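You operate a simulated robot arm through the tools that you are given. There is no shell and no other tool. Be economical: measure what you need, move in short steps, check, and stop when the job is done.

Carry out the task below with a simulated two-armed robot. There is one attempt and no reset: what you move stays moved.

## Task
On the deck behind the flat bar, fold the rag in half.

The check looks at the end state, three seconds after you hand in, the way a careful person would. Anything else that was tipped, shoved, dropped, spilled or broken makes it a failure. Flat cloth is picked up by pressing the open fingertips on it (5 to 10 N) and closing them slowly along it; thin cloth reads only 2 to 8 mm in the jaws.

## Robot
Two 7-joint arms with two-finger parallel grippers on one trunk, on a base that drives. Base frame: it is fixed to the floor where the robot stands at the start and does not move with it; the origin is under the middle of the robot, x ahead of it, y to its left, z up; the surface under the hand at the start is at about z = 920. Units: mm, rad, N and s.
The left shoulder is at the start at [70, 163, 1220], the right one opposite. With the tool pointing down near the work surface each hand reaches from about 400 to 880 mm from the robot's upright axis, wherever it stands, measured 20 degrees to its own side. Places, roughly: deck behind the flat bar [700, 100, 900]. Payload 3.43 kg a hand.
The TCP of each hand is the grasp point between the finger pads, 34 mm short of the fingertips. In the tool frame z runs along the fingers and y along their closing line. Largest opening 128 mm; finger width 24, thickness 12; the body of the gripper, 48 by 130 mm, starts 96 mm behind the TCP.
Orientation is told as [roll, pitch, yaw] about the base's x, y, z axes, in that order, counted from this pose: with the fingers straight down and closing along the base's y, the tool's x points along the base's -x, its y along +y and its z along -z.

## Interface
- The arms move only by the tool step_arm. It takes "left_rows", "right_rows" or both (then of equal length, played together; a hand with none holds still); each is a list of rows, each a list of 6 numbers: the shift along the tool's x, y, z in units of 20 mm (1.0 is 20 mm), then the turn, a rotation vector about the tool's x, y, z in units of 8 degrees (1.0 is 8 degrees). In form: [[tx, ty, tz, wx, wy, wz], ...]. A call has 1 to 12 rows; each row shifts and turns the commanded pose from where the row before left it, along the tool's axes as they then stand. "left_fingers" and "right_fingers" are, for a hand that has rows, the finger opening in mm, from 0 to 128, set as the call begins (left out, the last holds). A call with a number of a shift or a turn outside -1 to 1 is refused whole. A row lasts 0.2 s, in which the tool goes at most 50 mm and 0.15 rad; a call with a longer step from one row to the next is refused whole, and so is a gripper value outside its range. Where a pose cannot be reached the arm comes as near as it can. A force on the tool above 40 N (or 10 N above the force at the start of the call, whichever is more), or a blocked arm, ends the call early, and 0.2 s more pass. Each finger travels about 153 mm/s and halts on what it meets, pressing with about 22 N; the grip force reading is that of the motor and also rises with nothing between the fingers. The clock runs only during rows and for 0.2 s after the last one: add rows that do not move to give the fingers time. The reply holds the time, the measured pose of the TCP, the force on the tool along the base axes, the opening and the grip force, in the units named above and with some noise, with the torque about the TCP (base axes, N m) and any sound that the robot's microphone picked up.
- Cameras (640 x 400 px; columns grow to the right, rows downward): "scene" is now at [132.8, -15.4, 1445]; the picture's right is [0.06, -1.00, 0.00], its down [-0.60, -0.03, -0.80] and it looks along [0.80, 0.05, -0.60] (base axes); focal length 254 px, centre (320, 200). "left" rides on the left gripper at [76, 11, -160] in its tool frame; the picture's right is [-0.15, 0.99, 0.00], its down [-0.88, -0.13, -0.46] and it looks along [-0.45, -0.07, 0.89] (tool axes); focal length 234 px, centre (320, 200). "right" rides on the right gripper at [76, -11, -160] in its tool frame; the picture's right is [0.15, 0.99, 0.00], its down [-0.88, 0.13, -0.46] and it looks along [-0.45, 0.07, 0.89] (tool axes); focal length 234 px, centre (320, 200). There is no depth. A picture from a camera that has moved, and an enlarged one, comes with that camera's place and axes in the base frame and with its lens. The place of the scene camera against the robot may be out by one fixed shift of up to 25 mm in any direction.
- camera(camera): a new picture of that camera. The clock stands still meanwhile.
- raise_lower(by): slides the trunk up (or, below 0, down) by that many mm; the arms and the scene camera ride with it, the base frame stays. It gives what a move gives, with no picture.
- steer(legs): drives the robot by 1 to 6 legs, each [ahead, left, turn to the left] in mm, mm and rad, along the robot's own axes; the way and the turn of a leg run together, so that a leg with both is an arc; at most 1500 mm and 3.142 rad a leg. The arms and the cameras ride along, it lands a little off, and it stops where it bumps. It gives what a move gives.
- aim_head(pan, tilt): turns the head with the scene camera to pan (to the left, within 1.501 rad either way) and tilt (down, from -0.506 to 1.204), counted from straight ahead of the robot. It gives what a move gives.
- inspect(camera, box): a new picture of the part [left, top, right, bottom] of that camera's present view, enlarged. The clock stands still meanwhile.
- job_done(): hands the job in; it is judged then, once.

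Go step by step. Nothing tells you exact positions but the pictures and the camera data: compare them with the known pose of the tool, close in by small moves and look again before you grip or let go. The budget is 120 turns and 100 pictures, counting those below and the enlarged ones. Unless the task says otherwise, let go and move clear before handing in, and close with one line.

The tools are called after ">>>" by a JSON object that holds its "fn" and its "kwargs". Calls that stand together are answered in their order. step_arm: Moves the arms, as the interface text tells. Its arguments: {"type":"object","properties":{"left_rows":{"type":"array","items":{"type":"array","items":{"type":"number"}}},"left_fingers":{"type":"number"},"right_rows":{"type":"array","items":{"type":"array","items":{"type":"number"}}},"right_fingers":{"type":"number"}},"required":[]} The other tools are called the same way: raise_lower (by) slides the trunk up or down; steer (legs) drives the base; aim_head (pan, tilt) turns the head that bears the scene camera; camera (camera) takes a picture; inspect (camera, box) takes an enlarged picture of a part of a camera's view; job_done () hands the job in.

At the start:

```text
t: 0.0
left_tcp_pos: [639.9, 337.7, 1121.7]
left_ee_rot: [0.0, -0.001, 0.001]
left_ft_force: [-0.7, -0.1, -0.1]
left_ft_torque: [-0.04, 0.0, 0.01]
left_width: 128.2
left_finger_force: 0.0
right_tcp_pos: [505.3, -126.2, 1144.6]
right_ee_rot: [0.0, 0.001, 0.0]
right_ft_force: [0.1, -0.1, -0.6]
right_ft_torque: [-0.02, 0.02, 0.01]
right_width: 128.1
right_finger_force: 0.1
trunk travel left (down, up): [-700.0, 240.0]
robot x, y, heading: [-2.1, -1.5, 0.002]
head pan, tilt: [0.058, 0.644]
```

scene: 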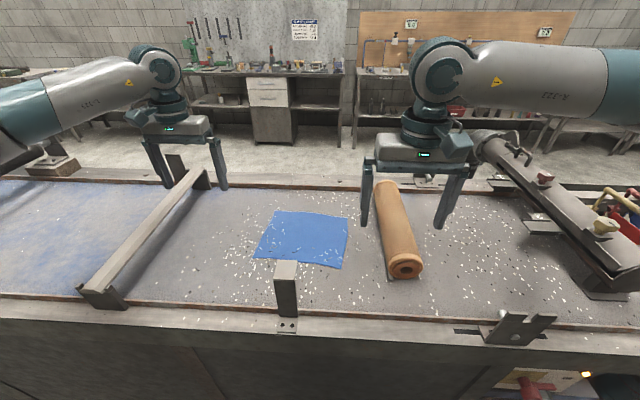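
right: 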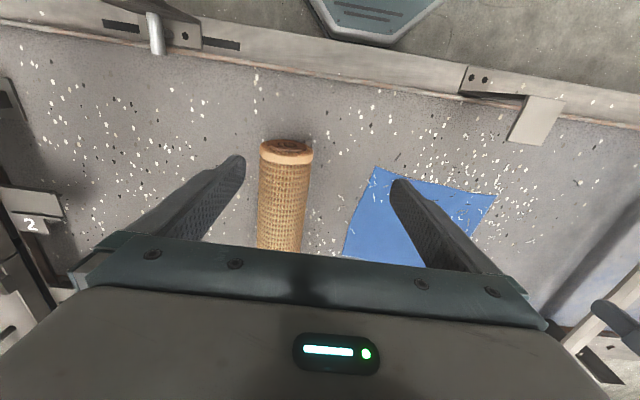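
left: 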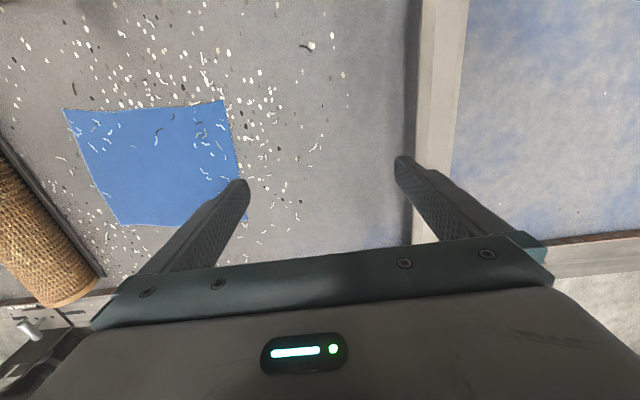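

The blue rag lies flat. By triangulating both wrist cameras I put it at z≈920, with near corners at about (545,-23) and (567,209) and far corners at about (740,-53) and (768,185). I'll bring both hands above the near corners, yawed to match the rag, then look.

>>> {"fn": "step_arm", "kwargs": {"left_rows": [[0.356, -0.906, 0.678, 0, 0, 0], [0.356, -0.906, 0.678, 0, 0, 0], [0.356, -0.906, 0.678, 0, 0, 0], [0.356, -0.906, 0.678, 0, 0, 0], [0.356, -0.906, 0.678, 0, 0, 0], [0.356, -0.906, 0.678, 0, 0, 0], [0.356, -0.906, 0.678, 0, 0, 0], [0.356, -0.906, 0.678, 0, 0, 0], [0.356, -0.906, 0.678, 0, 0, 0], [0, 0, 0, 0, 0, 0.68], [0, 0, 0, 0, 0, 0]], "right_rows": [[-0.306, 0.75, 0.806, 0, 0, 0], [-0.306, 0.75, 0.806, 0, 0, 0], [-0.306, 0.75, 0.806, 0, 0, 0], [-0.306, 0.75, 0.806, 0, 0, 0], [-0.306, 0.75, 0.806, 0, 0, 0], [-0.306, 0.75, 0.806, 0, 0, 0], [-0.306, 0.75, 0.806, 0, 0, 0], [-0.306, 0.75, 0.806, 0, 0, 0], [-0.306, 0.75, 0.806, 0, 0, 0], [0, 0, 0, 0, 0, 0.68], [0, 0, 0, 0, 0, 0]], "left_fingers": 40, "right_fingers": 40}}

>>> {"fn": "camera", "kwargs": {"camera": "left"}}

>>> {"fn": "camera", "kwargs": {"camera": "right"}}

>>> {"fn": "camera", "kwargs": {"camera": "scene"}}

```text
t: 2.4
left_tcp_pos: [576.9, 173.9, 997.8]
left_ee_rot: [0.001, 0.0, -0.096]
left_ft_force: [-0.6, -0.1, -1.1]
left_ft_torque: [-0.01, 0.02, -0.01]
left_width: 40.2
left_finger_force: 0.0
right_tcp_pos: [562.0, 7.9, 999.0]
right_ee_rot: [0.0, 0.0, -0.096]
right_ft_force: [0.9, -0.7, 0.5]
right_ft_torque: [-0.01, 0.03, 0.0]
right_width: 39.8
right_finger_force: 0.0
trunk travel left (down, up): [-700.0, 240.0]
robot x, y, heading: [-3.2, -1.0, -0.001]
head pan, tilt: [0.058, 0.644]
```

```text
96 pictures are left
camera left: at [502.8, 191.8, 1158.5], right [0.24, 0.97, 0.0], down [0.86, -0.21, 0.46], along [0.44, -0.11, -0.89], focal length 234 px, centre (320, 200)
```

left: 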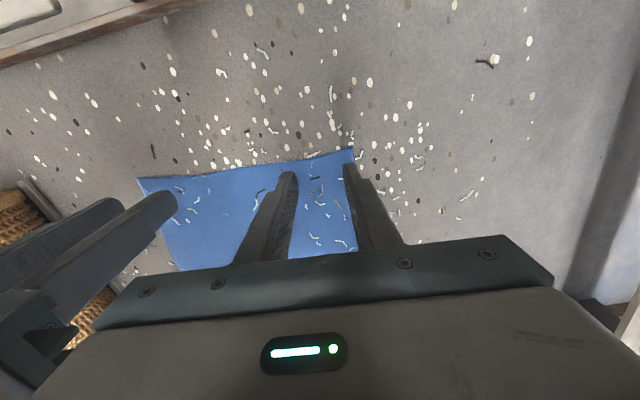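

```text
95 pictures are left
camera right: at [484.8, 4.7, 1159.0], right [-0.05, 1.0, 0.0], down [0.89, 0.05, 0.46], along [0.45, 0.02, -0.89], focal length 234 px, centre (320, 200)
```

right: 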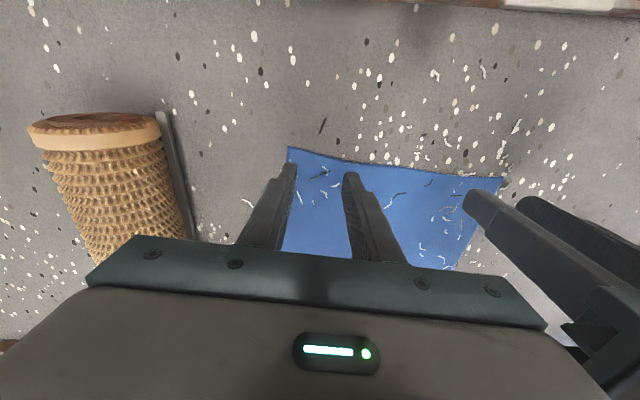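

```text
94 pictures are left
camera scene: at [133.0, -15.4, 1445.0], right [0.06, -1.0, 0.0], down [-0.6, -0.03, -0.8], along [0.8, 0.05, -0.6], focal length 254 px, centre (320, 200)
```

scene: 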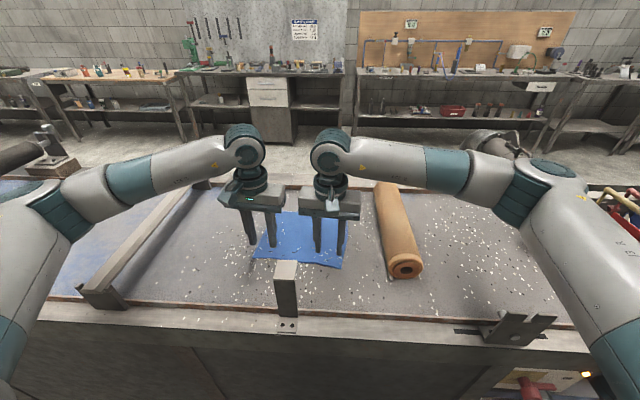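

The hands are where I want them over the near corners, and z≈920 is confirmed. Next I descend to just above the cloth, with small corrections.

>>> {"fn": "step_arm", "kwargs": {"left_rows": [[-0.2, 0, 0.5, 0, 0, 0], [0, 0, 0.5, 0, 0, 0], [0, 0, 0.5, 0, 0, 0], [0, 0, 0.4, 0, 0, 0], [0, 0, 0, 0, 0, 0]], "right_rows": [[-0.05, 0.15, 0.5, 0, 0, 0], [0, 0, 0.5, 0, 0, 0], [0, 0, 0.5, 0, 0, 0], [0, 0, 0.45, 0, 0, 0], [0, 0, 0, 0, 0, 0]]}}

>>> {"fn": "step_arm", "kwargs": {"left_rows": [[0, 0, 0.1, 0, 0, 0], [0, 0, 0.1, 0, 0, 0], [0, 0, 0, 0, 0, 0]], "right_rows": [[0, 0, 0.1, 0, 0, 0], [0, 0, 0.1, 0, 0, 0], [0, 0, 0, 0, 0, 0]]}}

```text
t: 3.6
left_tcp_pos: [580.7, 174.3, 960.0]
left_ee_rot: [0.0, -0.001, -0.094]
left_ft_force: [0.2, -0.6, -0.2]
left_ft_torque: [0.0, 0.0, 0.0]
left_width: 39.9
left_finger_force: 0.1
right_tcp_pos: [561.8, 11.7, 960.9]
right_ee_rot: [0.0, 0.0, -0.097]
right_ft_force: [0.2, -0.5, 0.3]
right_ft_torque: [0.01, 0.0, -0.02]
right_width: 39.6
right_finger_force: 0.1
trunk travel left (down, up): [-700.0, 240.0]
robot x, y, heading: [0.1, -0.9, 0.002]
head pan, tilt: [0.058, 0.644]
```

```text
t: 4.4
left_tcp_pos: [580.2, 174.5, 956.5]
left_ee_rot: [-0.001, -0.001, -0.094]
left_ft_force: [0.4, 0.5, 0.1]
left_ft_torque: [0.01, -0.02, 0.03]
left_width: 40.0
left_finger_force: 0.0
right_tcp_pos: [562.2, 11.3, 956.7]
right_ee_rot: [-0.001, 0.0, -0.095]
right_ft_force: [0.1, -0.3, 0.9]
right_ft_torque: [0.02, 0.01, 0.01]
right_width: 39.5
right_finger_force: 0.0
trunk travel left (down, up): [-700.0, 240.0]
robot x, y, heading: [0.3, -2.6, -0.003]
head pan, tilt: [0.058, 0.644]
```

No contact yet at 956.5, so I go down in 2 mm steps.

>>> {"fn": "step_arm", "kwargs": {"left_rows": [[0, 0, 0.1, 0, 0, 0], [0, 0, 0, 0, 0, 0]], "right_rows": [[0, 0, 0.1, 0, 0, 0], [0, 0, 0, 0, 0, 0]]}}

>>> {"fn": "step_arm", "kwargs": {"left_rows": [[0, 0, 0.1, 0, 0, 0], [0, 0, 0, 0, 0, 0]], "right_rows": [[0, 0, 0.1, 0, 0, 0], [0, 0, 0, 0, 0, 0]]}}

```text
t: 5.0
left_tcp_pos: [580.2, 174.3, 956.1]
left_ee_rot: [-0.001, -0.001, -0.094]
left_ft_force: [2.0, 0.9, 6.7]
left_ft_torque: [-0.03, -0.05, -0.03]
left_width: 39.8
left_finger_force: 0.0
right_tcp_pos: [561.1, 10.9, 955.7]
right_ee_rot: [-0.001, 0.001, -0.096]
right_ft_force: [0.3, 0.0, 3.4]
right_ft_torque: [0.0, -0.02, -0.01]
right_width: 40.0
right_finger_force: 0.0
trunk travel left (down, up): [-700.0, 240.0]
robot x, y, heading: [2.4, -1.0, 0.004]
head pan, tilt: [0.058, 0.644]
```

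```text
t: 5.6
left_tcp_pos: [579.0, 174.4, 955.1]
left_ee_rot: [0.0, -0.003, -0.091]
left_ft_force: [2.8, 1.4, 17.6]
left_ft_torque: [0.05, -0.14, -0.06]
left_width: 39.8
left_finger_force: 0.0
right_tcp_pos: [561.0, 11.3, 955.9]
right_ee_rot: [0.002, -0.002, -0.097]
right_ft_force: [4.3, 0.9, 17.2]
right_ft_torque: [-0.13, -0.15, 0.08]
right_width: 40.0
right_finger_force: 0.1
trunk travel left (down, up): [-700.0, 240.0]
robot x, y, heading: [0.6, -2.3, -0.005]
head pan, tilt: [0.058, 0.644]
```

Both hands are in contact but pressing at about 17 N, which is too hard. I'll back off about 1.6 mm (5–10 N wanted) and start closing slowly.

>>> {"fn": "step_arm", "kwargs": {"left_rows": [[0, 0, -0.08, 0, 0, 0], [0, 0, 0, 0, 0, 0]], "right_rows": [[0, 0, -0.07, 0, 0, 0], [0, 0, 0, 0, 0, 0]]}}

>>> {"fn": "step_arm", "kwargs": {"left_rows": [[0, 0, 0, 0, 0, 0]], "right_rows": [[0, 0, 0, 0, 0, 0]], "left_fingers": 34, "right_fingers": 34}}

```text
t: 6.2
left_tcp_pos: [578.5, 173.6, 955.6]
left_ee_rot: [0.0, -0.002, -0.095]
left_ft_force: [3.1, 1.1, 13.3]
left_ft_torque: [0.0, -0.13, -0.01]
left_width: 39.9
left_finger_force: 0.1
right_tcp_pos: [561.2, 11.1, 955.1]
right_ee_rot: [0.001, -0.002, -0.096]
right_ft_force: [4.3, 1.0, 14.0]
right_ft_torque: [-0.07, -0.17, 0.02]
right_width: 39.8
right_finger_force: 0.1
trunk travel left (down, up): [-700.0, 240.0]
robot x, y, heading: [-1.3, 0.5, -0.005]
head pan, tilt: [0.058, 0.644]
```

```text
t: 6.6
left_tcp_pos: [577.3, 174.1, 956.0]
left_ee_rot: [-0.001, 0.0, -0.092]
left_ft_force: [0.2, -0.5, 10.2]
left_ft_torque: [-0.07, -0.03, 0.03]
left_width: 33.0
left_finger_force: 0.1
right_tcp_pos: [560.0, 11.7, 955.7]
right_ee_rot: [-0.001, -0.003, -0.097]
right_ft_force: [0.5, 0.1, 12.9]
right_ft_torque: [-0.05, -0.09, -0.01]
right_width: 32.3
right_finger_force: 0.0
trunk travel left (down, up): [-700.0, 240.0]
robot x, y, heading: [-0.6, -0.7, -0.0]
head pan, tilt: [0.058, 0.644]
```

Force is about 10–13 N, so I ease off slightly more and keep closing.

>>> {"fn": "step_arm", "kwargs": {"left_rows": [[0, 0, -0.04, 0, 0, 0]], "right_rows": [[0, 0, -0.06, 0, 0, 0]], "left_fingers": 26, "right_fingers": 26}}

>>> {"fn": "inspect", "kwargs": {"camera": "left", "box": [120, 100, 440, 300]}}

>>> {"fn": "inspect", "kwargs": {"camera": "right", "box": [200, 100, 520, 300]}}

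```text
t: 7.0
left_tcp_pos: [576.3, 174.2, 955.2]
left_ee_rot: [0.001, -0.001, -0.094]
left_ft_force: [-1.6, 0.5, 4.2]
left_ft_torque: [0.0, 0.05, 0.0]
left_width: 25.6
left_finger_force: 0.1
right_tcp_pos: [560.6, 10.5, 955.9]
right_ee_rot: [0.0, -0.001, -0.094]
right_ft_force: [-1.5, 0.3, 8.8]
right_ft_torque: [-0.03, -0.02, -0.01]
right_width: 24.9
right_finger_force: 0.1
trunk travel left (down, up): [-700.0, 240.0]
robot x, y, heading: [0.1, 1.7, -0.005]
head pan, tilt: [0.058, 0.644]
```

```text
2.00 times, centred on (280, 200) of left
camera zoom: at [504.2, 192.3, 1115.5], right [0.24, 0.97, 0.0], down [0.86, -0.21, 0.46], along [0.44, -0.11, -0.89], focal length 468 px, centre (400, 200)
```

zoom: 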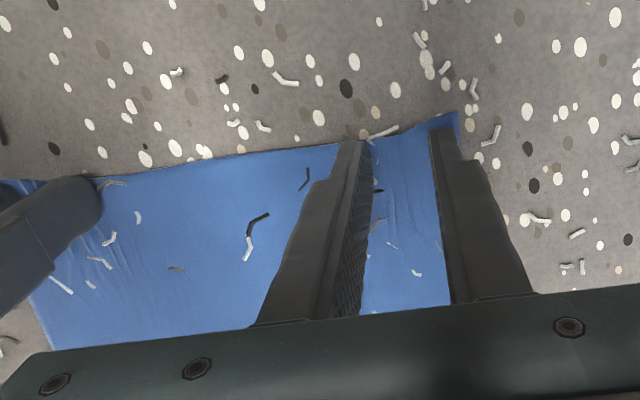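

```text
2.00 times, centred on (360, 200) of right
camera zoom: at [483.8, 7.1, 1115.6], right [-0.05, 1.0, 0.0], down [0.89, 0.05, 0.46], along [0.45, 0.02, -0.89], focal length 468 px, centre (240, 200)
```

zoom: 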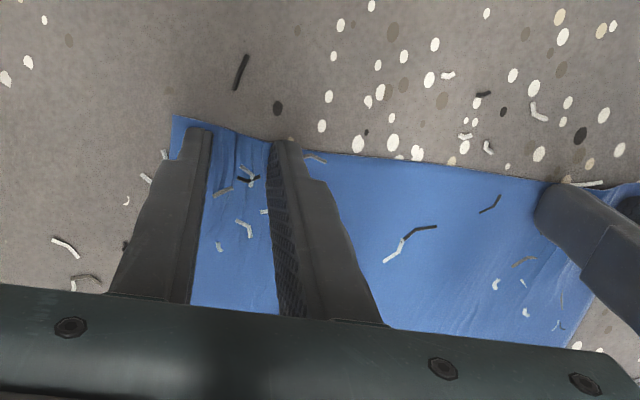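

The cloth is buckling up between both pairs of fingers, so closing is working. I continue slowly.

>>> {"fn": "step_arm", "kwargs": {"left_rows": [[0, 0, 0.03, 0, 0, 0]], "right_rows": [[0, 0, 0, 0, 0, 0]], "left_fingers": 19, "right_fingers": 19}}

>>> {"fn": "step_arm", "kwargs": {"left_rows": [[0, 0, 0, 0, 0, 0]], "right_rows": [[0, 0, 0, 0, 0, 0]], "left_fingers": 12, "right_fingers": 12}}

```text
t: 7.4
left_tcp_pos: [578.7, 173.3, 955.0]
left_ee_rot: [0.0, 0.0, -0.095]
left_ft_force: [0.0, 0.0, 3.6]
left_ft_torque: [-0.01, 0.01, 0.0]
left_width: 18.6
left_finger_force: 0.1
right_tcp_pos: [561.1, 9.9, 955.9]
right_ee_rot: [0.0, -0.001, -0.094]
right_ft_force: [-0.9, 0.5, 4.9]
right_ft_torque: [0.0, -0.02, -0.04]
right_width: 18.5
right_finger_force: 0.0
trunk travel left (down, up): [-700.0, 240.0]
robot x, y, heading: [-0.5, 0.5, 0.002]
head pan, tilt: [0.058, 0.644]
```

```text
t: 7.8
left_tcp_pos: [579.3, 174.7, 955.5]
left_ee_rot: [0.0, 0.0, -0.094]
left_ft_force: [-0.8, -0.4, 3.6]
left_ft_torque: [-0.01, -0.02, -0.02]
left_width: 12.3
left_finger_force: 0.3
right_tcp_pos: [562.8, 9.9, 956.5]
right_ee_rot: [-0.001, 0.0, -0.098]
right_ft_force: [-0.1, -0.3, 3.5]
right_ft_torque: [0.02, -0.02, -0.02]
right_width: 11.1
right_finger_force: 0.0
trunk travel left (down, up): [-700.0, 240.0]
robot x, y, heading: [2.0, -1.2, -0.002]
head pan, tilt: [0.058, 0.644]
```

Force dropped to about 3.5 N, so I press slightly more and close fully.

>>> {"fn": "step_arm", "kwargs": {"left_rows": [[0, 0, 0.06, 0, 0, 0], [0, 0, 0, 0, 0, 0]], "right_rows": [[0, 0, 0.06, 0, 0, 0], [0, 0, 0, 0, 0, 0]], "left_fingers": 7, "right_fingers": 7}}

>>> {"fn": "step_arm", "kwargs": {"left_rows": [[0, 0, 0, 0, 0, 0], [0, 0, 0, 0, 0, 0]], "right_rows": [[0, 0, 0, 0, 0, 0], [0, 0, 0, 0, 0, 0]], "left_fingers": 0, "right_fingers": 0}}

>>> {"fn": "camera", "kwargs": {"camera": "left"}}

>>> {"fn": "camera", "kwargs": {"camera": "right"}}

```text
t: 8.4
left_tcp_pos: [579.5, 174.0, 956.1]
left_ee_rot: [0.0, -0.001, -0.094]
left_ft_force: [1.2, 0.3, 7.3]
left_ft_torque: [-0.02, -0.08, -0.01]
left_width: 6.6
left_finger_force: 0.1
right_tcp_pos: [562.0, 10.7, 955.2]
right_ee_rot: [-0.001, -0.002, -0.095]
right_ft_force: [1.3, -1.9, 9.3]
right_ft_torque: [-0.05, -0.11, -0.03]
right_width: 5.3
right_finger_force: 0.0
trunk travel left (down, up): [-700.0, 240.0]
robot x, y, heading: [3.1, -0.1, -0.002]
head pan, tilt: [0.058, 0.644]
```

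```text
t: 9.0
left_tcp_pos: [578.7, 174.3, 956.0]
left_ee_rot: [0.001, -0.003, -0.093]
left_ft_force: [2.9, -1.3, 10.0]
left_ft_torque: [-0.02, -0.06, 0.0]
left_width: 2.7
left_finger_force: 21.7
right_tcp_pos: [561.1, 10.2, 954.3]
right_ee_rot: [0.001, -0.001, -0.096]
right_ft_force: [2.0, 0.2, 9.6]
right_ft_torque: [-0.02, -0.18, 0.02]
right_width: 0.0
right_finger_force: 21.6
trunk travel left (down, up): [-700.0, 240.0]
robot x, y, heading: [-1.8, -1.6, -0.001]
head pan, tilt: [0.058, 0.644]
```

```text
91 pictures are left
camera left: at [504.5, 192.5, 1115.2], right [0.24, 0.97, 0.0], down [0.86, -0.21, 0.46], along [0.44, -0.11, -0.89], focal length 234 px, centre (320, 200)
```

left: 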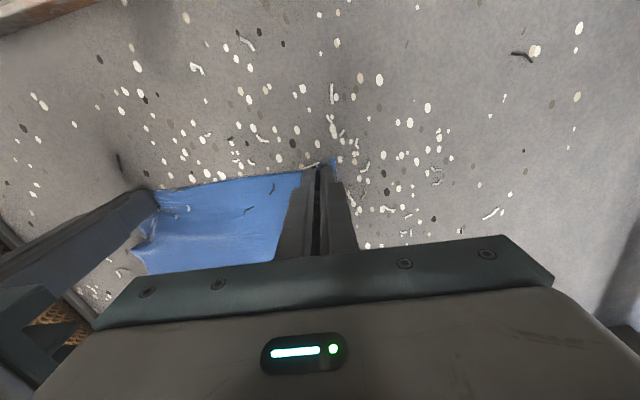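

```text
90 pictures are left
camera right: at [484.4, 7.0, 1115.4], right [-0.05, 1.0, 0.0], down [0.89, 0.05, 0.46], along [0.46, 0.02, -0.89], focal length 234 px, centre (320, 200)
```

right: 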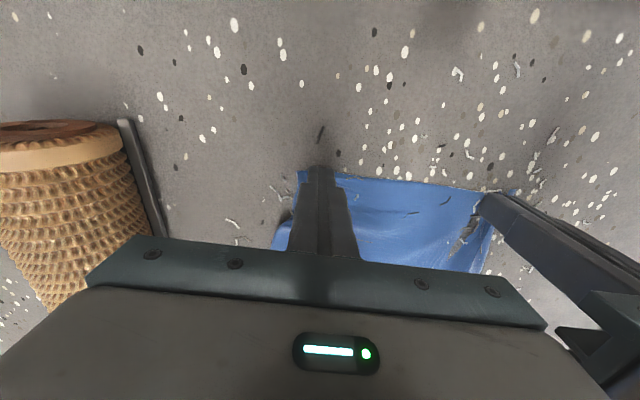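

The left jaws read 2.7 mm, so they hold cloth, but the right jaws read 0.0 and may have slipped. I'll lift only the right hand a little and look.

>>> {"fn": "step_arm", "kwargs": {"right_rows": [[0, 0, -0.5, 0, 0, 0], [0, 0, -0.5, 0, 0, 0]]}}

>>> {"fn": "inspect", "kwargs": {"camera": "right", "box": [200, 100, 520, 300]}}

>>> {"fn": "inspect", "kwargs": {"camera": "scene", "box": [220, 180, 380, 280]}}

```text
t: 9.6
left_tcp_pos: [578.7, 173.6, 954.3]
left_ee_rot: [0.0, -0.002, -0.093]
left_ft_force: [1.6, 0.2, 16.7]
left_ft_torque: [-0.02, -0.1, -0.01]
left_width: 2.6
left_finger_force: 22.2
right_tcp_pos: [560.9, 10.0, 976.6]
right_ee_rot: [0.0, 0.0, -0.094]
right_ft_force: [0.6, -0.3, 1.1]
right_ft_torque: [0.0, 0.04, 0.0]
right_width: 0.0
right_finger_force: 21.9
trunk travel left (down, up): [-700.0, 240.0]
robot x, y, heading: [-0.7, -0.0, -0.002]
head pan, tilt: [0.058, 0.644]
```

```text
2.00 times, centred on (360, 200) of right
camera zoom: at [484.5, 6.4, 1135.3], right [-0.05, 1.0, 0.0], down [0.89, 0.05, 0.46], along [0.46, 0.02, -0.89], focal length 468 px, centre (240, 200)
```

zoom: 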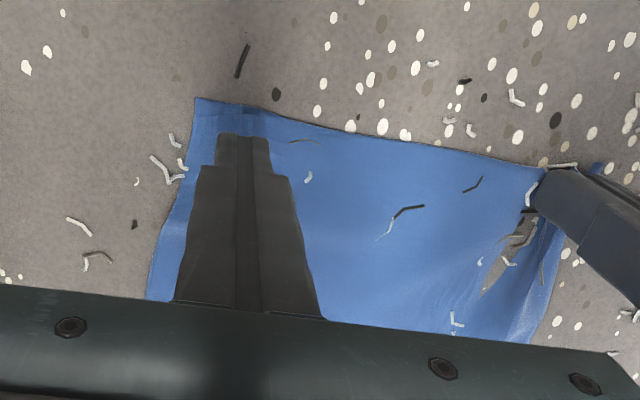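

```text
4.00 times, centred on (300, 230) of scene
camera zoom: at [131.3, -16.0, 1445.2], right [0.06, -1.0, 0.0], down [-0.6, -0.03, -0.8], along [0.8, 0.05, -0.6], focal length 1017 px, centre (400, 80)
```

zoom: 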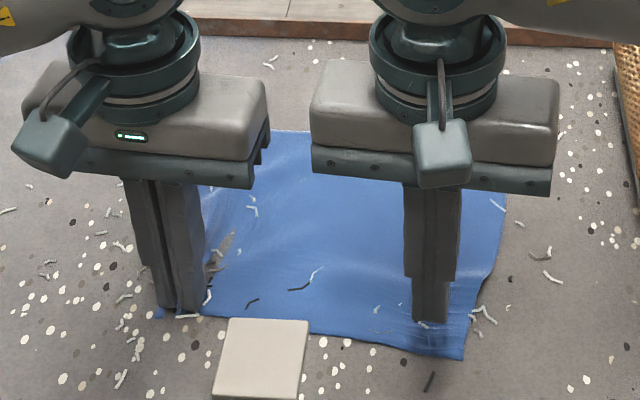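

The right hand slipped off; the left still holds. I reopen the right, shift it about 10 mm inward because the corner is now near (543,-12), and press again with a steadier force.

>>> {"fn": "step_arm", "kwargs": {"right_rows": [[0, 0.5, 0, 0, 0, 0], [0, 0, 0.4, 0, 0, 0], [0, 0, 0.5, 0, 0, 0], [0, 0, 0, 0, 0, 0]], "right_fingers": 40}}

>>> {"fn": "step_arm", "kwargs": {"right_rows": [[0, 0, 0.1, 0, 0, 0], [0, 0, 0, 0, 0, 0]]}}

>>> {"fn": "inspect", "kwargs": {"camera": "right", "box": [200, 100, 520, 300]}}

```text
t: 10.6
left_tcp_pos: [578.5, 175.2, 956.1]
left_ee_rot: [0.0, -0.001, -0.095]
left_ft_force: [3.0, 0.2, 19.0]
left_ft_torque: [0.03, -0.14, -0.02]
left_width: 2.5
left_finger_force: 21.3
right_tcp_pos: [561.2, 20.9, 957.7]
right_ee_rot: [-0.001, 0.001, -0.095]
right_ft_force: [-0.1, 0.3, 0.2]
right_ft_torque: [0.02, 0.0, 0.01]
right_width: 39.8
right_finger_force: 0.1
trunk travel left (down, up): [-700.0, 240.0]
robot x, y, heading: [-3.2, -2.1, 0.004]
head pan, tilt: [0.058, 0.644]
```

```text
t: 11.2
left_tcp_pos: [577.8, 173.9, 956.1]
left_ee_rot: [0.0, -0.001, -0.094]
left_ft_force: [4.2, 0.3, 17.8]
left_ft_torque: [-0.02, -0.22, 0.02]
left_width: 2.7
left_finger_force: 22.1
right_tcp_pos: [561.4, 20.5, 956.2]
right_ee_rot: [0.001, -0.002, -0.096]
right_ft_force: [0.9, 0.0, 6.0]
right_ft_torque: [-0.01, -0.07, -0.04]
right_width: 39.7
right_finger_force: 0.1
trunk travel left (down, up): [-700.0, 240.0]
robot x, y, heading: [1.5, -1.7, 0.004]
head pan, tilt: [0.058, 0.644]
```

```text
2.00 times, centred on (360, 200) of right
camera zoom: at [485.3, 16.6, 1115.5], right [-0.05, 1.0, 0.0], down [0.89, 0.05, 0.46], along [0.46, 0.02, -0.89], focal length 468 px, centre (240, 200)
```

zoom: 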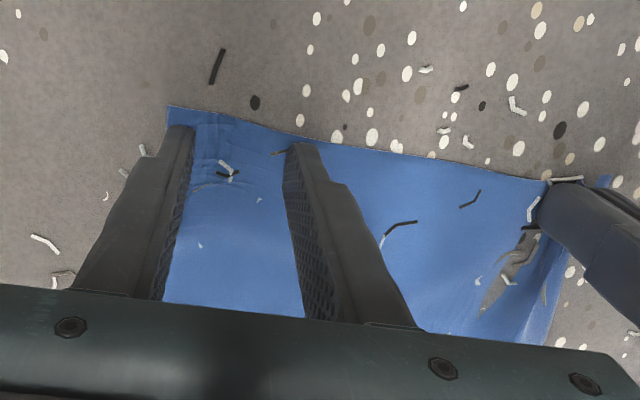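

Placement is good. I close the right in steps, adding a little press each time, and relieve the left's pressure slightly.

>>> {"fn": "step_arm", "kwargs": {"right_rows": [[0, 0, 0.04, 0, 0, 0]], "right_fingers": 32, "left_rows": [[0, 0, -0.08, 0, 0, 0]]}}

>>> {"fn": "step_arm", "kwargs": {"right_rows": [[0, 0, 0.03, 0, 0, 0]], "right_fingers": 25}}

>>> {"fn": "step_arm", "kwargs": {"right_rows": [[0, 0, 0.03, 0, 0, 0]], "right_fingers": 18}}

```text
t: 11.6
left_tcp_pos: [578.0, 174.3, 955.9]
left_ee_rot: [0.001, 0.001, -0.094]
left_ft_force: [1.4, -1.0, 5.6]
left_ft_torque: [0.0, -0.08, 0.04]
left_width: 2.8
left_finger_force: 21.7
right_tcp_pos: [561.1, 20.6, 956.3]
right_ee_rot: [0.003, -0.002, -0.096]
right_ft_force: [1.0, -0.2, 15.2]
right_ft_torque: [-0.1, 0.04, 0.01]
right_width: 30.8
right_finger_force: 0.0
trunk travel left (down, up): [-700.0, 240.0]
robot x, y, heading: [0.2, 0.9, 0.0]
head pan, tilt: [0.058, 0.644]
```

```text
t: 12.0
left_tcp_pos: [578.5, 174.3, 955.7]
left_ee_rot: [-0.002, 0.0, -0.094]
left_ft_force: [0.3, -0.4, -0.6]
left_ft_torque: [-0.02, 0.03, 0.04]
left_width: 2.6
left_finger_force: 22.1
right_tcp_pos: [562.4, 21.3, 954.9]
right_ee_rot: [0.0, -0.002, -0.096]
right_ft_force: [2.6, 1.5, 24.2]
right_ft_torque: [-0.05, -0.04, 0.02]
right_width: 23.1
right_finger_force: 0.1
trunk travel left (down, up): [-700.0, 240.0]
robot x, y, heading: [0.8, -0.5, 0.001]
head pan, tilt: [0.058, 0.644]
```

```text
t: 12.4
left_tcp_pos: [577.3, 174.6, 957.5]
left_ee_rot: [-0.001, -0.001, -0.094]
left_ft_force: [0.2, -1.9, 0.5]
left_ft_torque: [-0.07, -0.01, 0.0]
left_width: 2.9
left_finger_force: 22.2
right_tcp_pos: [561.9, 21.6, 954.8]
right_ee_rot: [0.001, -0.006, -0.098]
right_ft_force: [2.9, 1.1, 33.8]
right_ft_torque: [-0.07, -0.03, 0.01]
right_width: 16.6
right_finger_force: 0.0
trunk travel left (down, up): [-700.0, 240.0]
robot x, y, heading: [1.6, -0.3, -0.0]
head pan, tilt: [0.058, 0.644]
```

Force has risen to 34 N, so I ease back before closing further.

>>> {"fn": "step_arm", "kwargs": {"right_rows": [[0, 0, -0.12, 0, 0, 0], [0, 0, 0, 0, 0, 0]]}}

>>> {"fn": "inspect", "kwargs": {"camera": "right", "box": [240, 125, 400, 225]}}

```text
t: 13.0
left_tcp_pos: [578.2, 175.5, 956.6]
left_ee_rot: [-0.001, -0.001, -0.095]
left_ft_force: [-0.4, -1.0, 0.1]
left_ft_torque: [-0.07, 0.04, -0.01]
left_width: 2.7
left_finger_force: 22.1
right_tcp_pos: [562.6, 21.6, 955.9]
right_ee_rot: [0.001, -0.001, -0.095]
right_ft_force: [4.3, 2.2, 26.1]
right_ft_torque: [0.07, -0.14, -0.02]
right_width: 16.8
right_finger_force: 0.1
trunk travel left (down, up): [-700.0, 240.0]
robot x, y, heading: [-3.9, -1.6, -0.004]
head pan, tilt: [0.058, 0.644]
```

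```text
4.00 times, centred on (320, 175) of right
camera zoom: at [485.0, 17.2, 1115.3], right [-0.05, 1.0, 0.0], down [0.89, 0.05, 0.46], along [0.46, 0.02, -0.89], focal length 937 px, centre (320, 300)
```

zoom: 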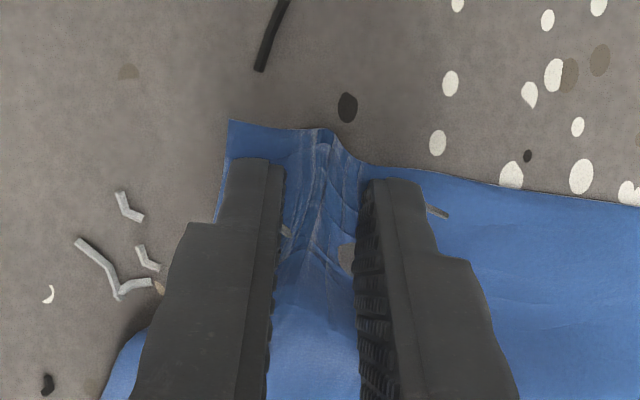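

Now there is a clear raised ridge between the right fingers. I ease a bit more and close in two steps.

>>> {"fn": "step_arm", "kwargs": {"right_rows": [[0, 0, -0.08, 0, 0, 0]], "right_fingers": 11}}

>>> {"fn": "step_arm", "kwargs": {"right_rows": [[0, 0, 0, 0, 0, 0]], "right_fingers": 6}}

>>> {"fn": "step_arm", "kwargs": {"right_rows": [[0, 0, 0, 0, 0, 0], [0, 0, 0, 0, 0, 0]], "right_fingers": 0}}

```text
t: 13.4
left_tcp_pos: [578.3, 174.6, 955.2]
left_ee_rot: [0.0, -0.001, -0.094]
left_ft_force: [0.3, -3.6, 0.6]
left_ft_torque: [-0.11, 0.02, -0.03]
left_width: 2.7
left_finger_force: 22.2
right_tcp_pos: [562.2, 20.3, 956.3]
right_ee_rot: [-0.001, 0.001, -0.095]
right_ft_force: [0.1, 3.0, 13.7]
right_ft_torque: [0.11, -0.05, 0.0]
right_width: 11.1
right_finger_force: 0.3
trunk travel left (down, up): [-700.0, 240.0]
robot x, y, heading: [-2.8, -0.3, 0.0]
head pan, tilt: [0.058, 0.644]
```

```text
t: 13.8
left_tcp_pos: [578.0, 173.7, 955.8]
left_ee_rot: [0.001, 0.0, -0.095]
left_ft_force: [-0.7, -4.9, 0.4]
left_ft_torque: [-0.19, -0.01, -0.05]
left_width: 2.4
left_finger_force: 22.2
right_tcp_pos: [562.0, 21.8, 956.6]
right_ee_rot: [0.0, 0.001, -0.092]
right_ft_force: [1.3, 4.3, 9.2]
right_ft_torque: [0.19, -0.03, 0.01]
right_width: 8.3
right_finger_force: 2.9
trunk travel left (down, up): [-700.0, 240.0]
robot x, y, heading: [-0.4, -0.2, -0.0]
head pan, tilt: [0.058, 0.644]
```

```text
t: 14.4
left_tcp_pos: [580.2, 173.7, 956.6]
left_ee_rot: [-0.001, -0.001, -0.094]
left_ft_force: [-1.9, -13.9, 0.1]
left_ft_torque: [-0.47, 0.05, -0.06]
left_width: 2.5
left_finger_force: 22.1
right_tcp_pos: [562.4, 22.2, 955.7]
right_ee_rot: [0.002, -0.002, -0.094]
right_ft_force: [1.1, 13.2, 1.5]
right_ft_torque: [0.45, -0.02, 0.06]
right_width: 2.6
right_finger_force: 22.0
trunk travel left (down, up): [-700.0, 240.0]
robot x, y, heading: [3.8, 0.2, -0.002]
head pan, tilt: [0.058, 0.644]
```

Both hands now hold cloth at about 2.6 mm, with 14 N of tension between them. I move them slightly towards each other while lifting 20 mm, then check.

>>> {"fn": "step_arm", "kwargs": {"left_rows": [[0, -0.15, -0.2, 0, 0, 0], [0, -0.05, -0.4, 0, 0, 0], [0, 0, -0.4, 0, 0, 0]], "right_rows": [[0, 0.15, -0.2, 0, 0, 0], [0, 0.05, -0.4, 0, 0, 0], [0, 0, -0.4, 0, 0, 0]]}}

>>> {"fn": "camera", "kwargs": {"camera": "right"}}

>>> {"fn": "inspect", "kwargs": {"camera": "scene", "box": [220, 180, 380, 280]}}

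```text
t: 15.2
left_tcp_pos: [579.5, 169.8, 975.3]
left_ee_rot: [0.002, 0.001, -0.093]
left_ft_force: [0.1, 0.0, 0.0]
left_ft_torque: [0.04, 0.0, -0.01]
left_width: 2.5
left_finger_force: 21.9
right_tcp_pos: [564.9, 23.7, 975.6]
right_ee_rot: [-0.002, 0.001, -0.097]
right_ft_force: [0.1, -0.4, 0.9]
right_ft_torque: [-0.02, -0.02, -0.01]
right_width: 2.6
right_finger_force: 22.1
trunk travel left (down, up): [-700.0, 240.0]
robot x, y, heading: [6.5, -2.9, 0.007]
head pan, tilt: [0.058, 0.644]
```

```text
85 pictures are left
camera right: at [487.0, 20.6, 1136.1], right [-0.05, 1.0, 0.0], down [0.89, 0.05, 0.46], along [0.45, 0.02, -0.89], focal length 234 px, centre (320, 200)
```

right: 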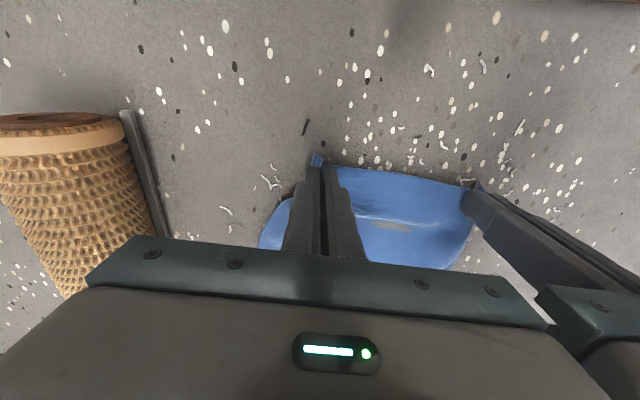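

```text
4.00 times, centred on (300, 230) of scene
camera zoom: at [132.7, -15.4, 1445.0], right [0.06, -1.0, 0.0], down [-0.6, -0.03, -0.8], along [0.8, 0.05, -0.6], focal length 1017 px, centre (400, 80)
```

zoom: 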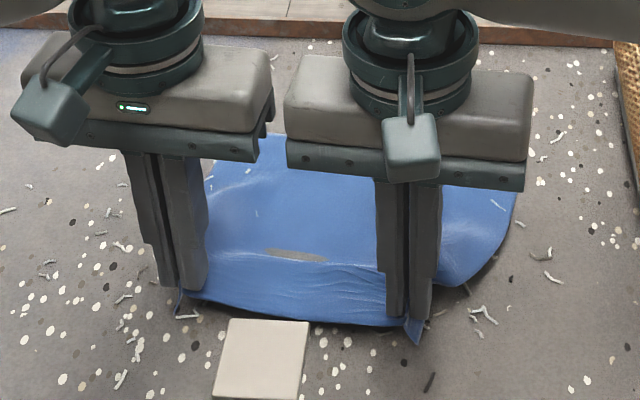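

Both hands hold the near edge off the deck. Next I carry it over in an arc of about 166 mm and stop short to check before laying it down.

>>> {"fn": "step_arm", "kwargs": {"left_rows": [[-0.4, 0, -0.85, 0, 0, 0], [-0.6, 0, -0.8, 0, 0, 0], [-0.8, 0, -0.7, 0, 0, 0], [-0.9, 0, -0.5, 0, 0, 0], [-0.9, 0, -0.3, 0, 0, 0], [-0.9, 0, -0.05, 0, 0, 0], [-0.9, 0, 0.1, 0, 0, 0], [-0.9, 0, 0.35, 0, 0, 0], [-0.85, 0, 0.55, 0, 0, 0], [-0.65, 0, 0.7, 0, 0, 0], [-0.5, 0, 0.8, 0, 0, 0], [0, 0, 0, 0, 0, 0]], "right_rows": [[-0.4, 0, -0.85, 0, 0, 0], [-0.6, 0, -0.8, 0, 0, 0], [-0.8, 0, -0.7, 0, 0, 0], [-0.9, 0, -0.5, 0, 0, 0], [-0.9, 0, -0.3, 0, 0, 0], [-0.9, 0, -0.05, 0, 0, 0], [-0.9, 0, 0.1, 0, 0, 0], [-0.9, 0, 0.35, 0, 0, 0], [-0.85, 0, 0.55, 0, 0, 0], [-0.65, 0, 0.7, 0, 0, 0], [-0.5, 0, 0.8, 0, 0, 0], [0, 0, 0, 0, 0, 0]]}}

>>> {"fn": "camera", "kwargs": {"camera": "left"}}

>>> {"fn": "camera", "kwargs": {"camera": "right"}}

>>> {"fn": "inspect", "kwargs": {"camera": "scene", "box": [220, 180, 380, 280]}}

```text
t: 17.8
left_tcp_pos: [744.1, 153.9, 990.1]
left_ee_rot: [0.001, 0.003, -0.094]
left_ft_force: [0.2, -0.6, -0.3]
left_ft_torque: [-0.01, -0.01, -0.01]
left_width: 2.7
left_finger_force: 22.3
right_tcp_pos: [727.4, 6.8, 990.6]
right_ee_rot: [-0.001, 0.001, -0.095]
right_ft_force: [-0.4, 0.3, 0.1]
right_ft_torque: [0.01, 0.01, 0.01]
right_width: 2.7
right_finger_force: 21.7
trunk travel left (down, up): [-700.0, 240.0]
robot x, y, heading: [-2.3, 4.0, -0.002]
head pan, tilt: [0.058, 0.644]
```

```text
83 pictures are left
camera left: at [671.5, 172.9, 1150.3], right [0.24, 0.97, 0.0], down [0.86, -0.21, 0.46], along [0.44, -0.11, -0.89], focal length 234 px, centre (320, 200)
```

left: 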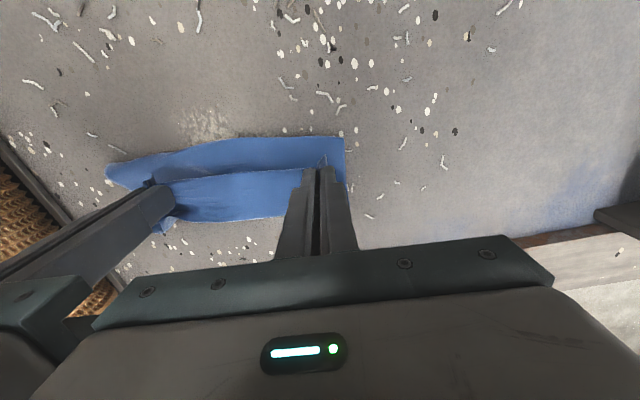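

```text
82 pictures are left
camera right: at [650.9, 3.7, 1150.2], right [-0.05, 1.0, 0.0], down [0.89, 0.05, 0.46], along [0.46, 0.02, -0.89], focal length 234 px, centre (320, 200)
```

right: 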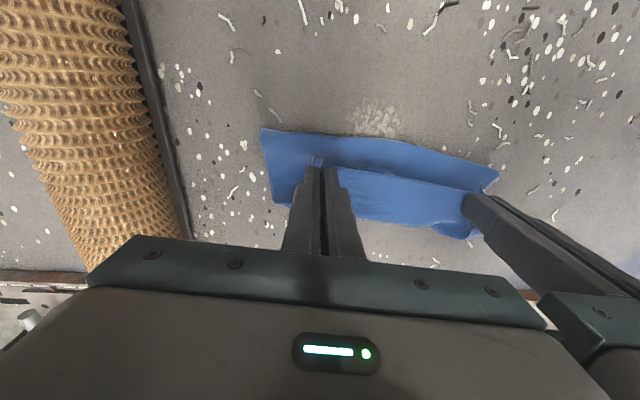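

```text
4.00 times, centred on (300, 230) of scene
camera zoom: at [132.2, -15.4, 1445.1], right [0.06, -1.0, 0.0], down [-0.6, -0.03, -0.8], along [0.8, 0.05, -0.6], focal length 1017 px, centre (400, 80)
```

zoom: 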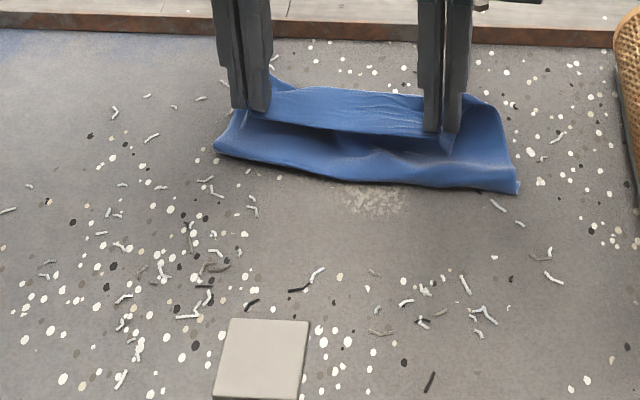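

The fold has formed, but the whole rag slid forward about 35 mm. Both wrist cameras agree the bottom layer's far edge now runs from about (774,-20) to (806,154). I'll carry the held edge on to meet it and lower.

>>> {"fn": "step_arm", "kwargs": {"left_rows": [[-0.6, 0, 0, 0, 0, 0], [-0.6, 0, 0, 0, 0, 0], [-0.6, 0, 0.3, 0, 0, 0], [-0.5, 0, 0.4, 0, 0, 0], [0, 0, 0.4, 0, 0, 0], [0, 0, 0, 0, 0, 0]], "right_rows": [[-0.5, 0, 0, 0, 0, 0], [-0.5, 0, 0, 0, 0, 0], [-0.5, 0, 0.3, 0, 0, 0], [-0.35, 0, 0.4, 0, 0, 0], [0, 0, 0.4, 0, 0, 0], [0, 0, 0, 0, 0, 0]]}}

>>> {"fn": "camera", "kwargs": {"camera": "left"}}

>>> {"fn": "camera", "kwargs": {"camera": "right"}}

>>> {"fn": "inspect", "kwargs": {"camera": "scene", "box": [220, 160, 380, 260]}}

```text
t: 19.2
left_tcp_pos: [790.2, 147.8, 967.1]
left_ee_rot: [0.0, 0.0, -0.096]
left_ft_force: [-0.2, 0.1, -0.2]
left_ft_torque: [0.02, 0.0, 0.01]
left_width: 2.8
left_finger_force: 22.4
right_tcp_pos: [766.2, 3.9, 968.4]
right_ee_rot: [-0.002, 0.001, -0.096]
right_ft_force: [1.1, 1.0, 0.7]
right_ft_torque: [0.0, 0.0, 0.03]
right_width: 2.6
right_finger_force: 22.0
trunk travel left (down, up): [-700.0, 240.0]
robot x, y, heading: [0.5, 0.7, -0.003]
head pan, tilt: [0.058, 0.644]
```

```text
80 pictures are left
camera left: at [716.6, 167.4, 1126.5], right [0.24, 0.97, 0.0], down [0.86, -0.21, 0.46], along [0.44, -0.11, -0.89], focal length 234 px, centre (320, 200)
```

left: 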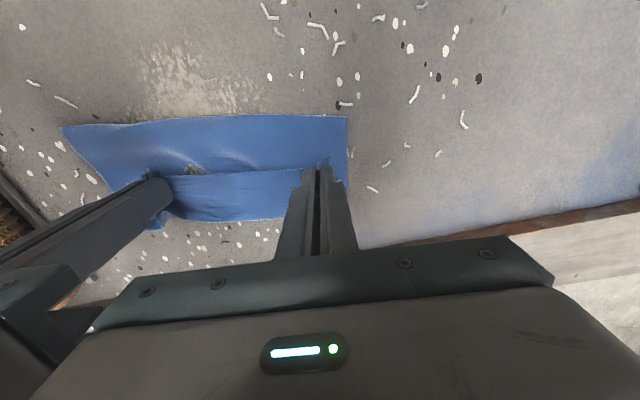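

```text
79 pictures are left
camera right: at [689.3, 0.5, 1128.3], right [-0.05, 1.0, 0.0], down [0.89, 0.05, 0.46], along [0.46, 0.02, -0.89], focal length 234 px, centre (320, 200)
```

right: 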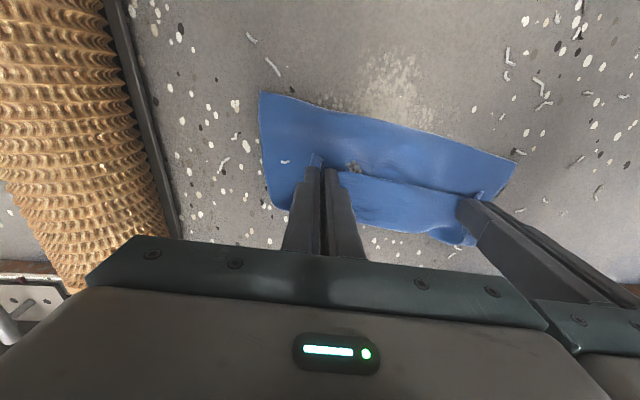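

```text
4.00 times, centred on (300, 210) of scene
camera zoom: at [132.9, -15.5, 1445.0], right [0.06, -1.0, 0.0], down [-0.6, -0.03, -0.8], along [0.8, 0.05, -0.6], focal length 1017 px, centre (400, 160)
```

zoom: 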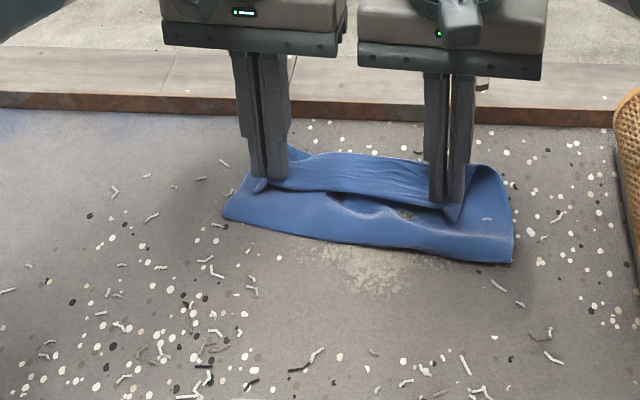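

The picture is ambiguous: I can't tell which layer is on top at the front edge. I'll zoom in before laying it down.

>>> {"fn": "inspect", "kwargs": {"camera": "left", "box": [50, 100, 370, 300]}}

>>> {"fn": "inspect", "kwargs": {"camera": "right", "box": [230, 80, 550, 280]}}

>>> {"fn": "inspect", "kwargs": {"camera": "scene", "box": [270, 190, 350, 240]}}

```text
2.00 times, centred on (210, 200) of left
camera zoom: at [716.6, 167.4, 1126.5], right [0.24, 0.97, 0.0], down [0.86, -0.21, 0.46], along [0.44, -0.11, -0.89], focal length 468 px, centre (540, 200)
```

zoom: 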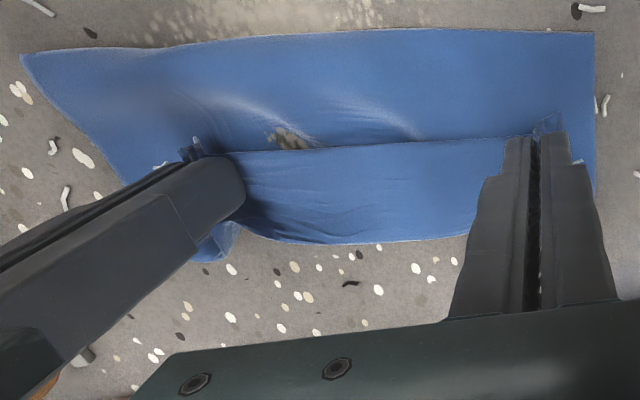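

```text
2.00 times, centred on (390, 180) of right
camera zoom: at [689.3, 0.5, 1128.3], right [-0.05, 1.0, 0.0], down [0.89, 0.05, 0.46], along [0.46, 0.02, -0.89], focal length 468 px, centre (180, 240)
```

zoom: 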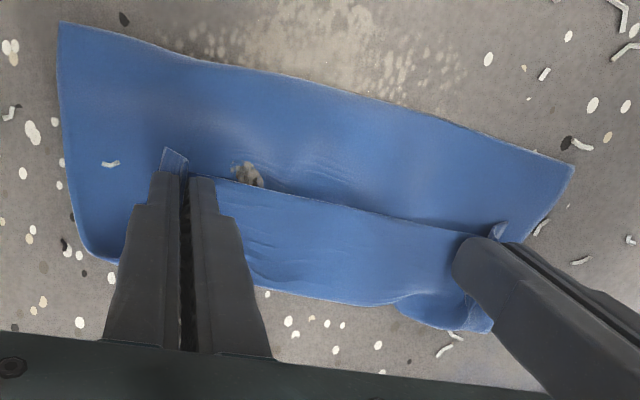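

```text
8.00 times, centred on (310, 215) of scene
camera zoom: at [132.9, -15.5, 1445.0], right [0.06, -1.0, 0.0], down [-0.6, -0.03, -0.8], along [0.8, 0.05, -0.6], focal length 2034 px, centre (400, 80)
```

zoom: 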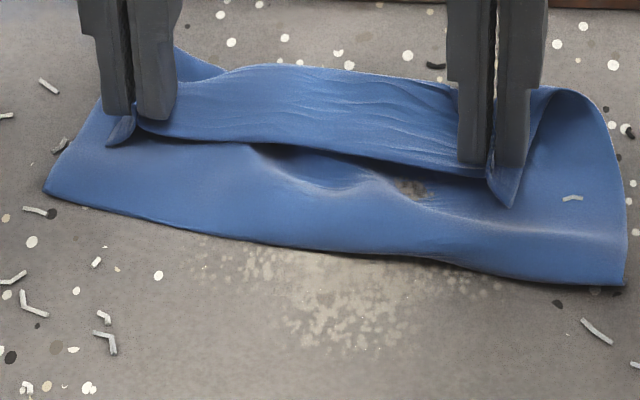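

Now it reads clearly. Since the jaws never turned, the rag leaves them towards +x and loops at the rear, so laying it down here would give a crumpled S-shape. Instead I'll lift it to hang freely, then lay the far edge down and bring the held edge back over it towards the robot, which suits this grip.

>>> {"fn": "step_arm", "kwargs": {"left_rows": [[0, 0, -1, 0, 0, 0], [0, 0, -1, 0, 0, 0], [0, 0, -1, 0, 0, 0], [0, 0, -1, 0, 0, 0], [0, 0, -1, 0, 0, 0], [0, 0, -1, 0, 0, 0], [0, 0, -1, 0, 0, 0], [0, 0, -1, 0, 0, 0], [0, 0, -1, 0, 0, 0], [0, 0, -1, 0, 0, 0], [0, 0, 0, 0, 0, 0], [0, 0, 0, 0, 0, 0]], "right_rows": [[-0.2, 0, -1, 0, 0, 0], [-0.2, 0, -1, 0, 0, 0], [0, 0, -1, 0, 0, 0], [0, 0, -1, 0, 0, 0], [0, 0, -1, 0, 0, 0], [0, 0, -1, 0, 0, 0], [0, 0, -1, 0, 0, 0], [0, 0, -1, 0, 0, 0], [0, 0, -1, 0, 0, 0], [0, 0, -1, 0, 0, 0], [0, 0, 0, 0, 0, 0], [0, 0, 0, 0, 0, 0]]}}

>>> {"fn": "camera", "kwargs": {"camera": "scene"}}

>>> {"fn": "camera", "kwargs": {"camera": "right"}}

```text
t: 21.8
left_tcp_pos: [790.1, 150.3, 1168.2]
left_ee_rot: [-0.002, 0.0, -0.095]
left_ft_force: [1.0, -1.1, -0.8]
left_ft_torque: [0.02, -0.01, -0.02]
left_width: 2.6
left_finger_force: 22.1
right_tcp_pos: [773.3, 4.1, 1168.4]
right_ee_rot: [0.001, 0.002, -0.096]
right_ft_force: [0.2, 0.2, 1.0]
right_ft_torque: [-0.04, -0.02, -0.01]
right_width: 2.6
right_finger_force: 21.8
trunk travel left (down, up): [-700.0, 240.0]
robot x, y, heading: [-0.5, 0.2, -0.001]
head pan, tilt: [0.058, 0.644]
```

```text
74 pictures are left
camera scene: at [133.0, -15.5, 1445.0], right [0.06, -1.0, 0.0], down [-0.6, -0.03, -0.8], along [0.8, 0.05, -0.6], focal length 254 px, centre (320, 200)
```

scene: 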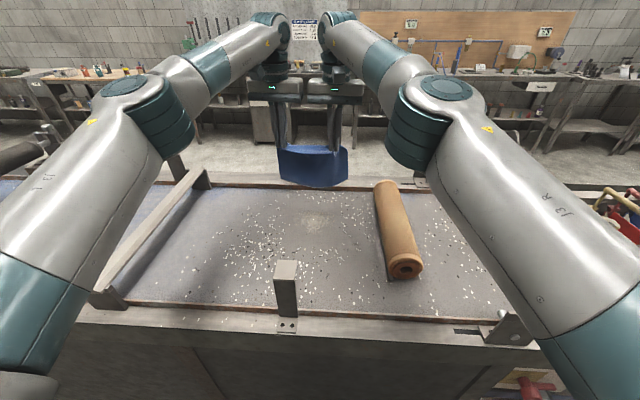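

```text
73 pictures are left
camera right: at [697.1, 0.3, 1328.6], right [-0.05, 1.0, 0.0], down [0.89, 0.05, 0.46], along [0.45, 0.02, -0.89], focal length 234 px, centre (320, 200)
```

right: 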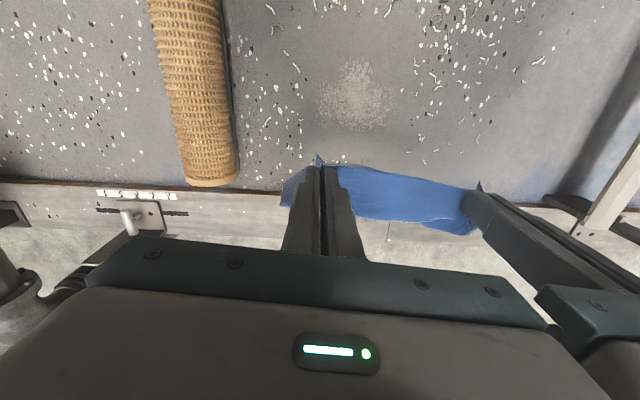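

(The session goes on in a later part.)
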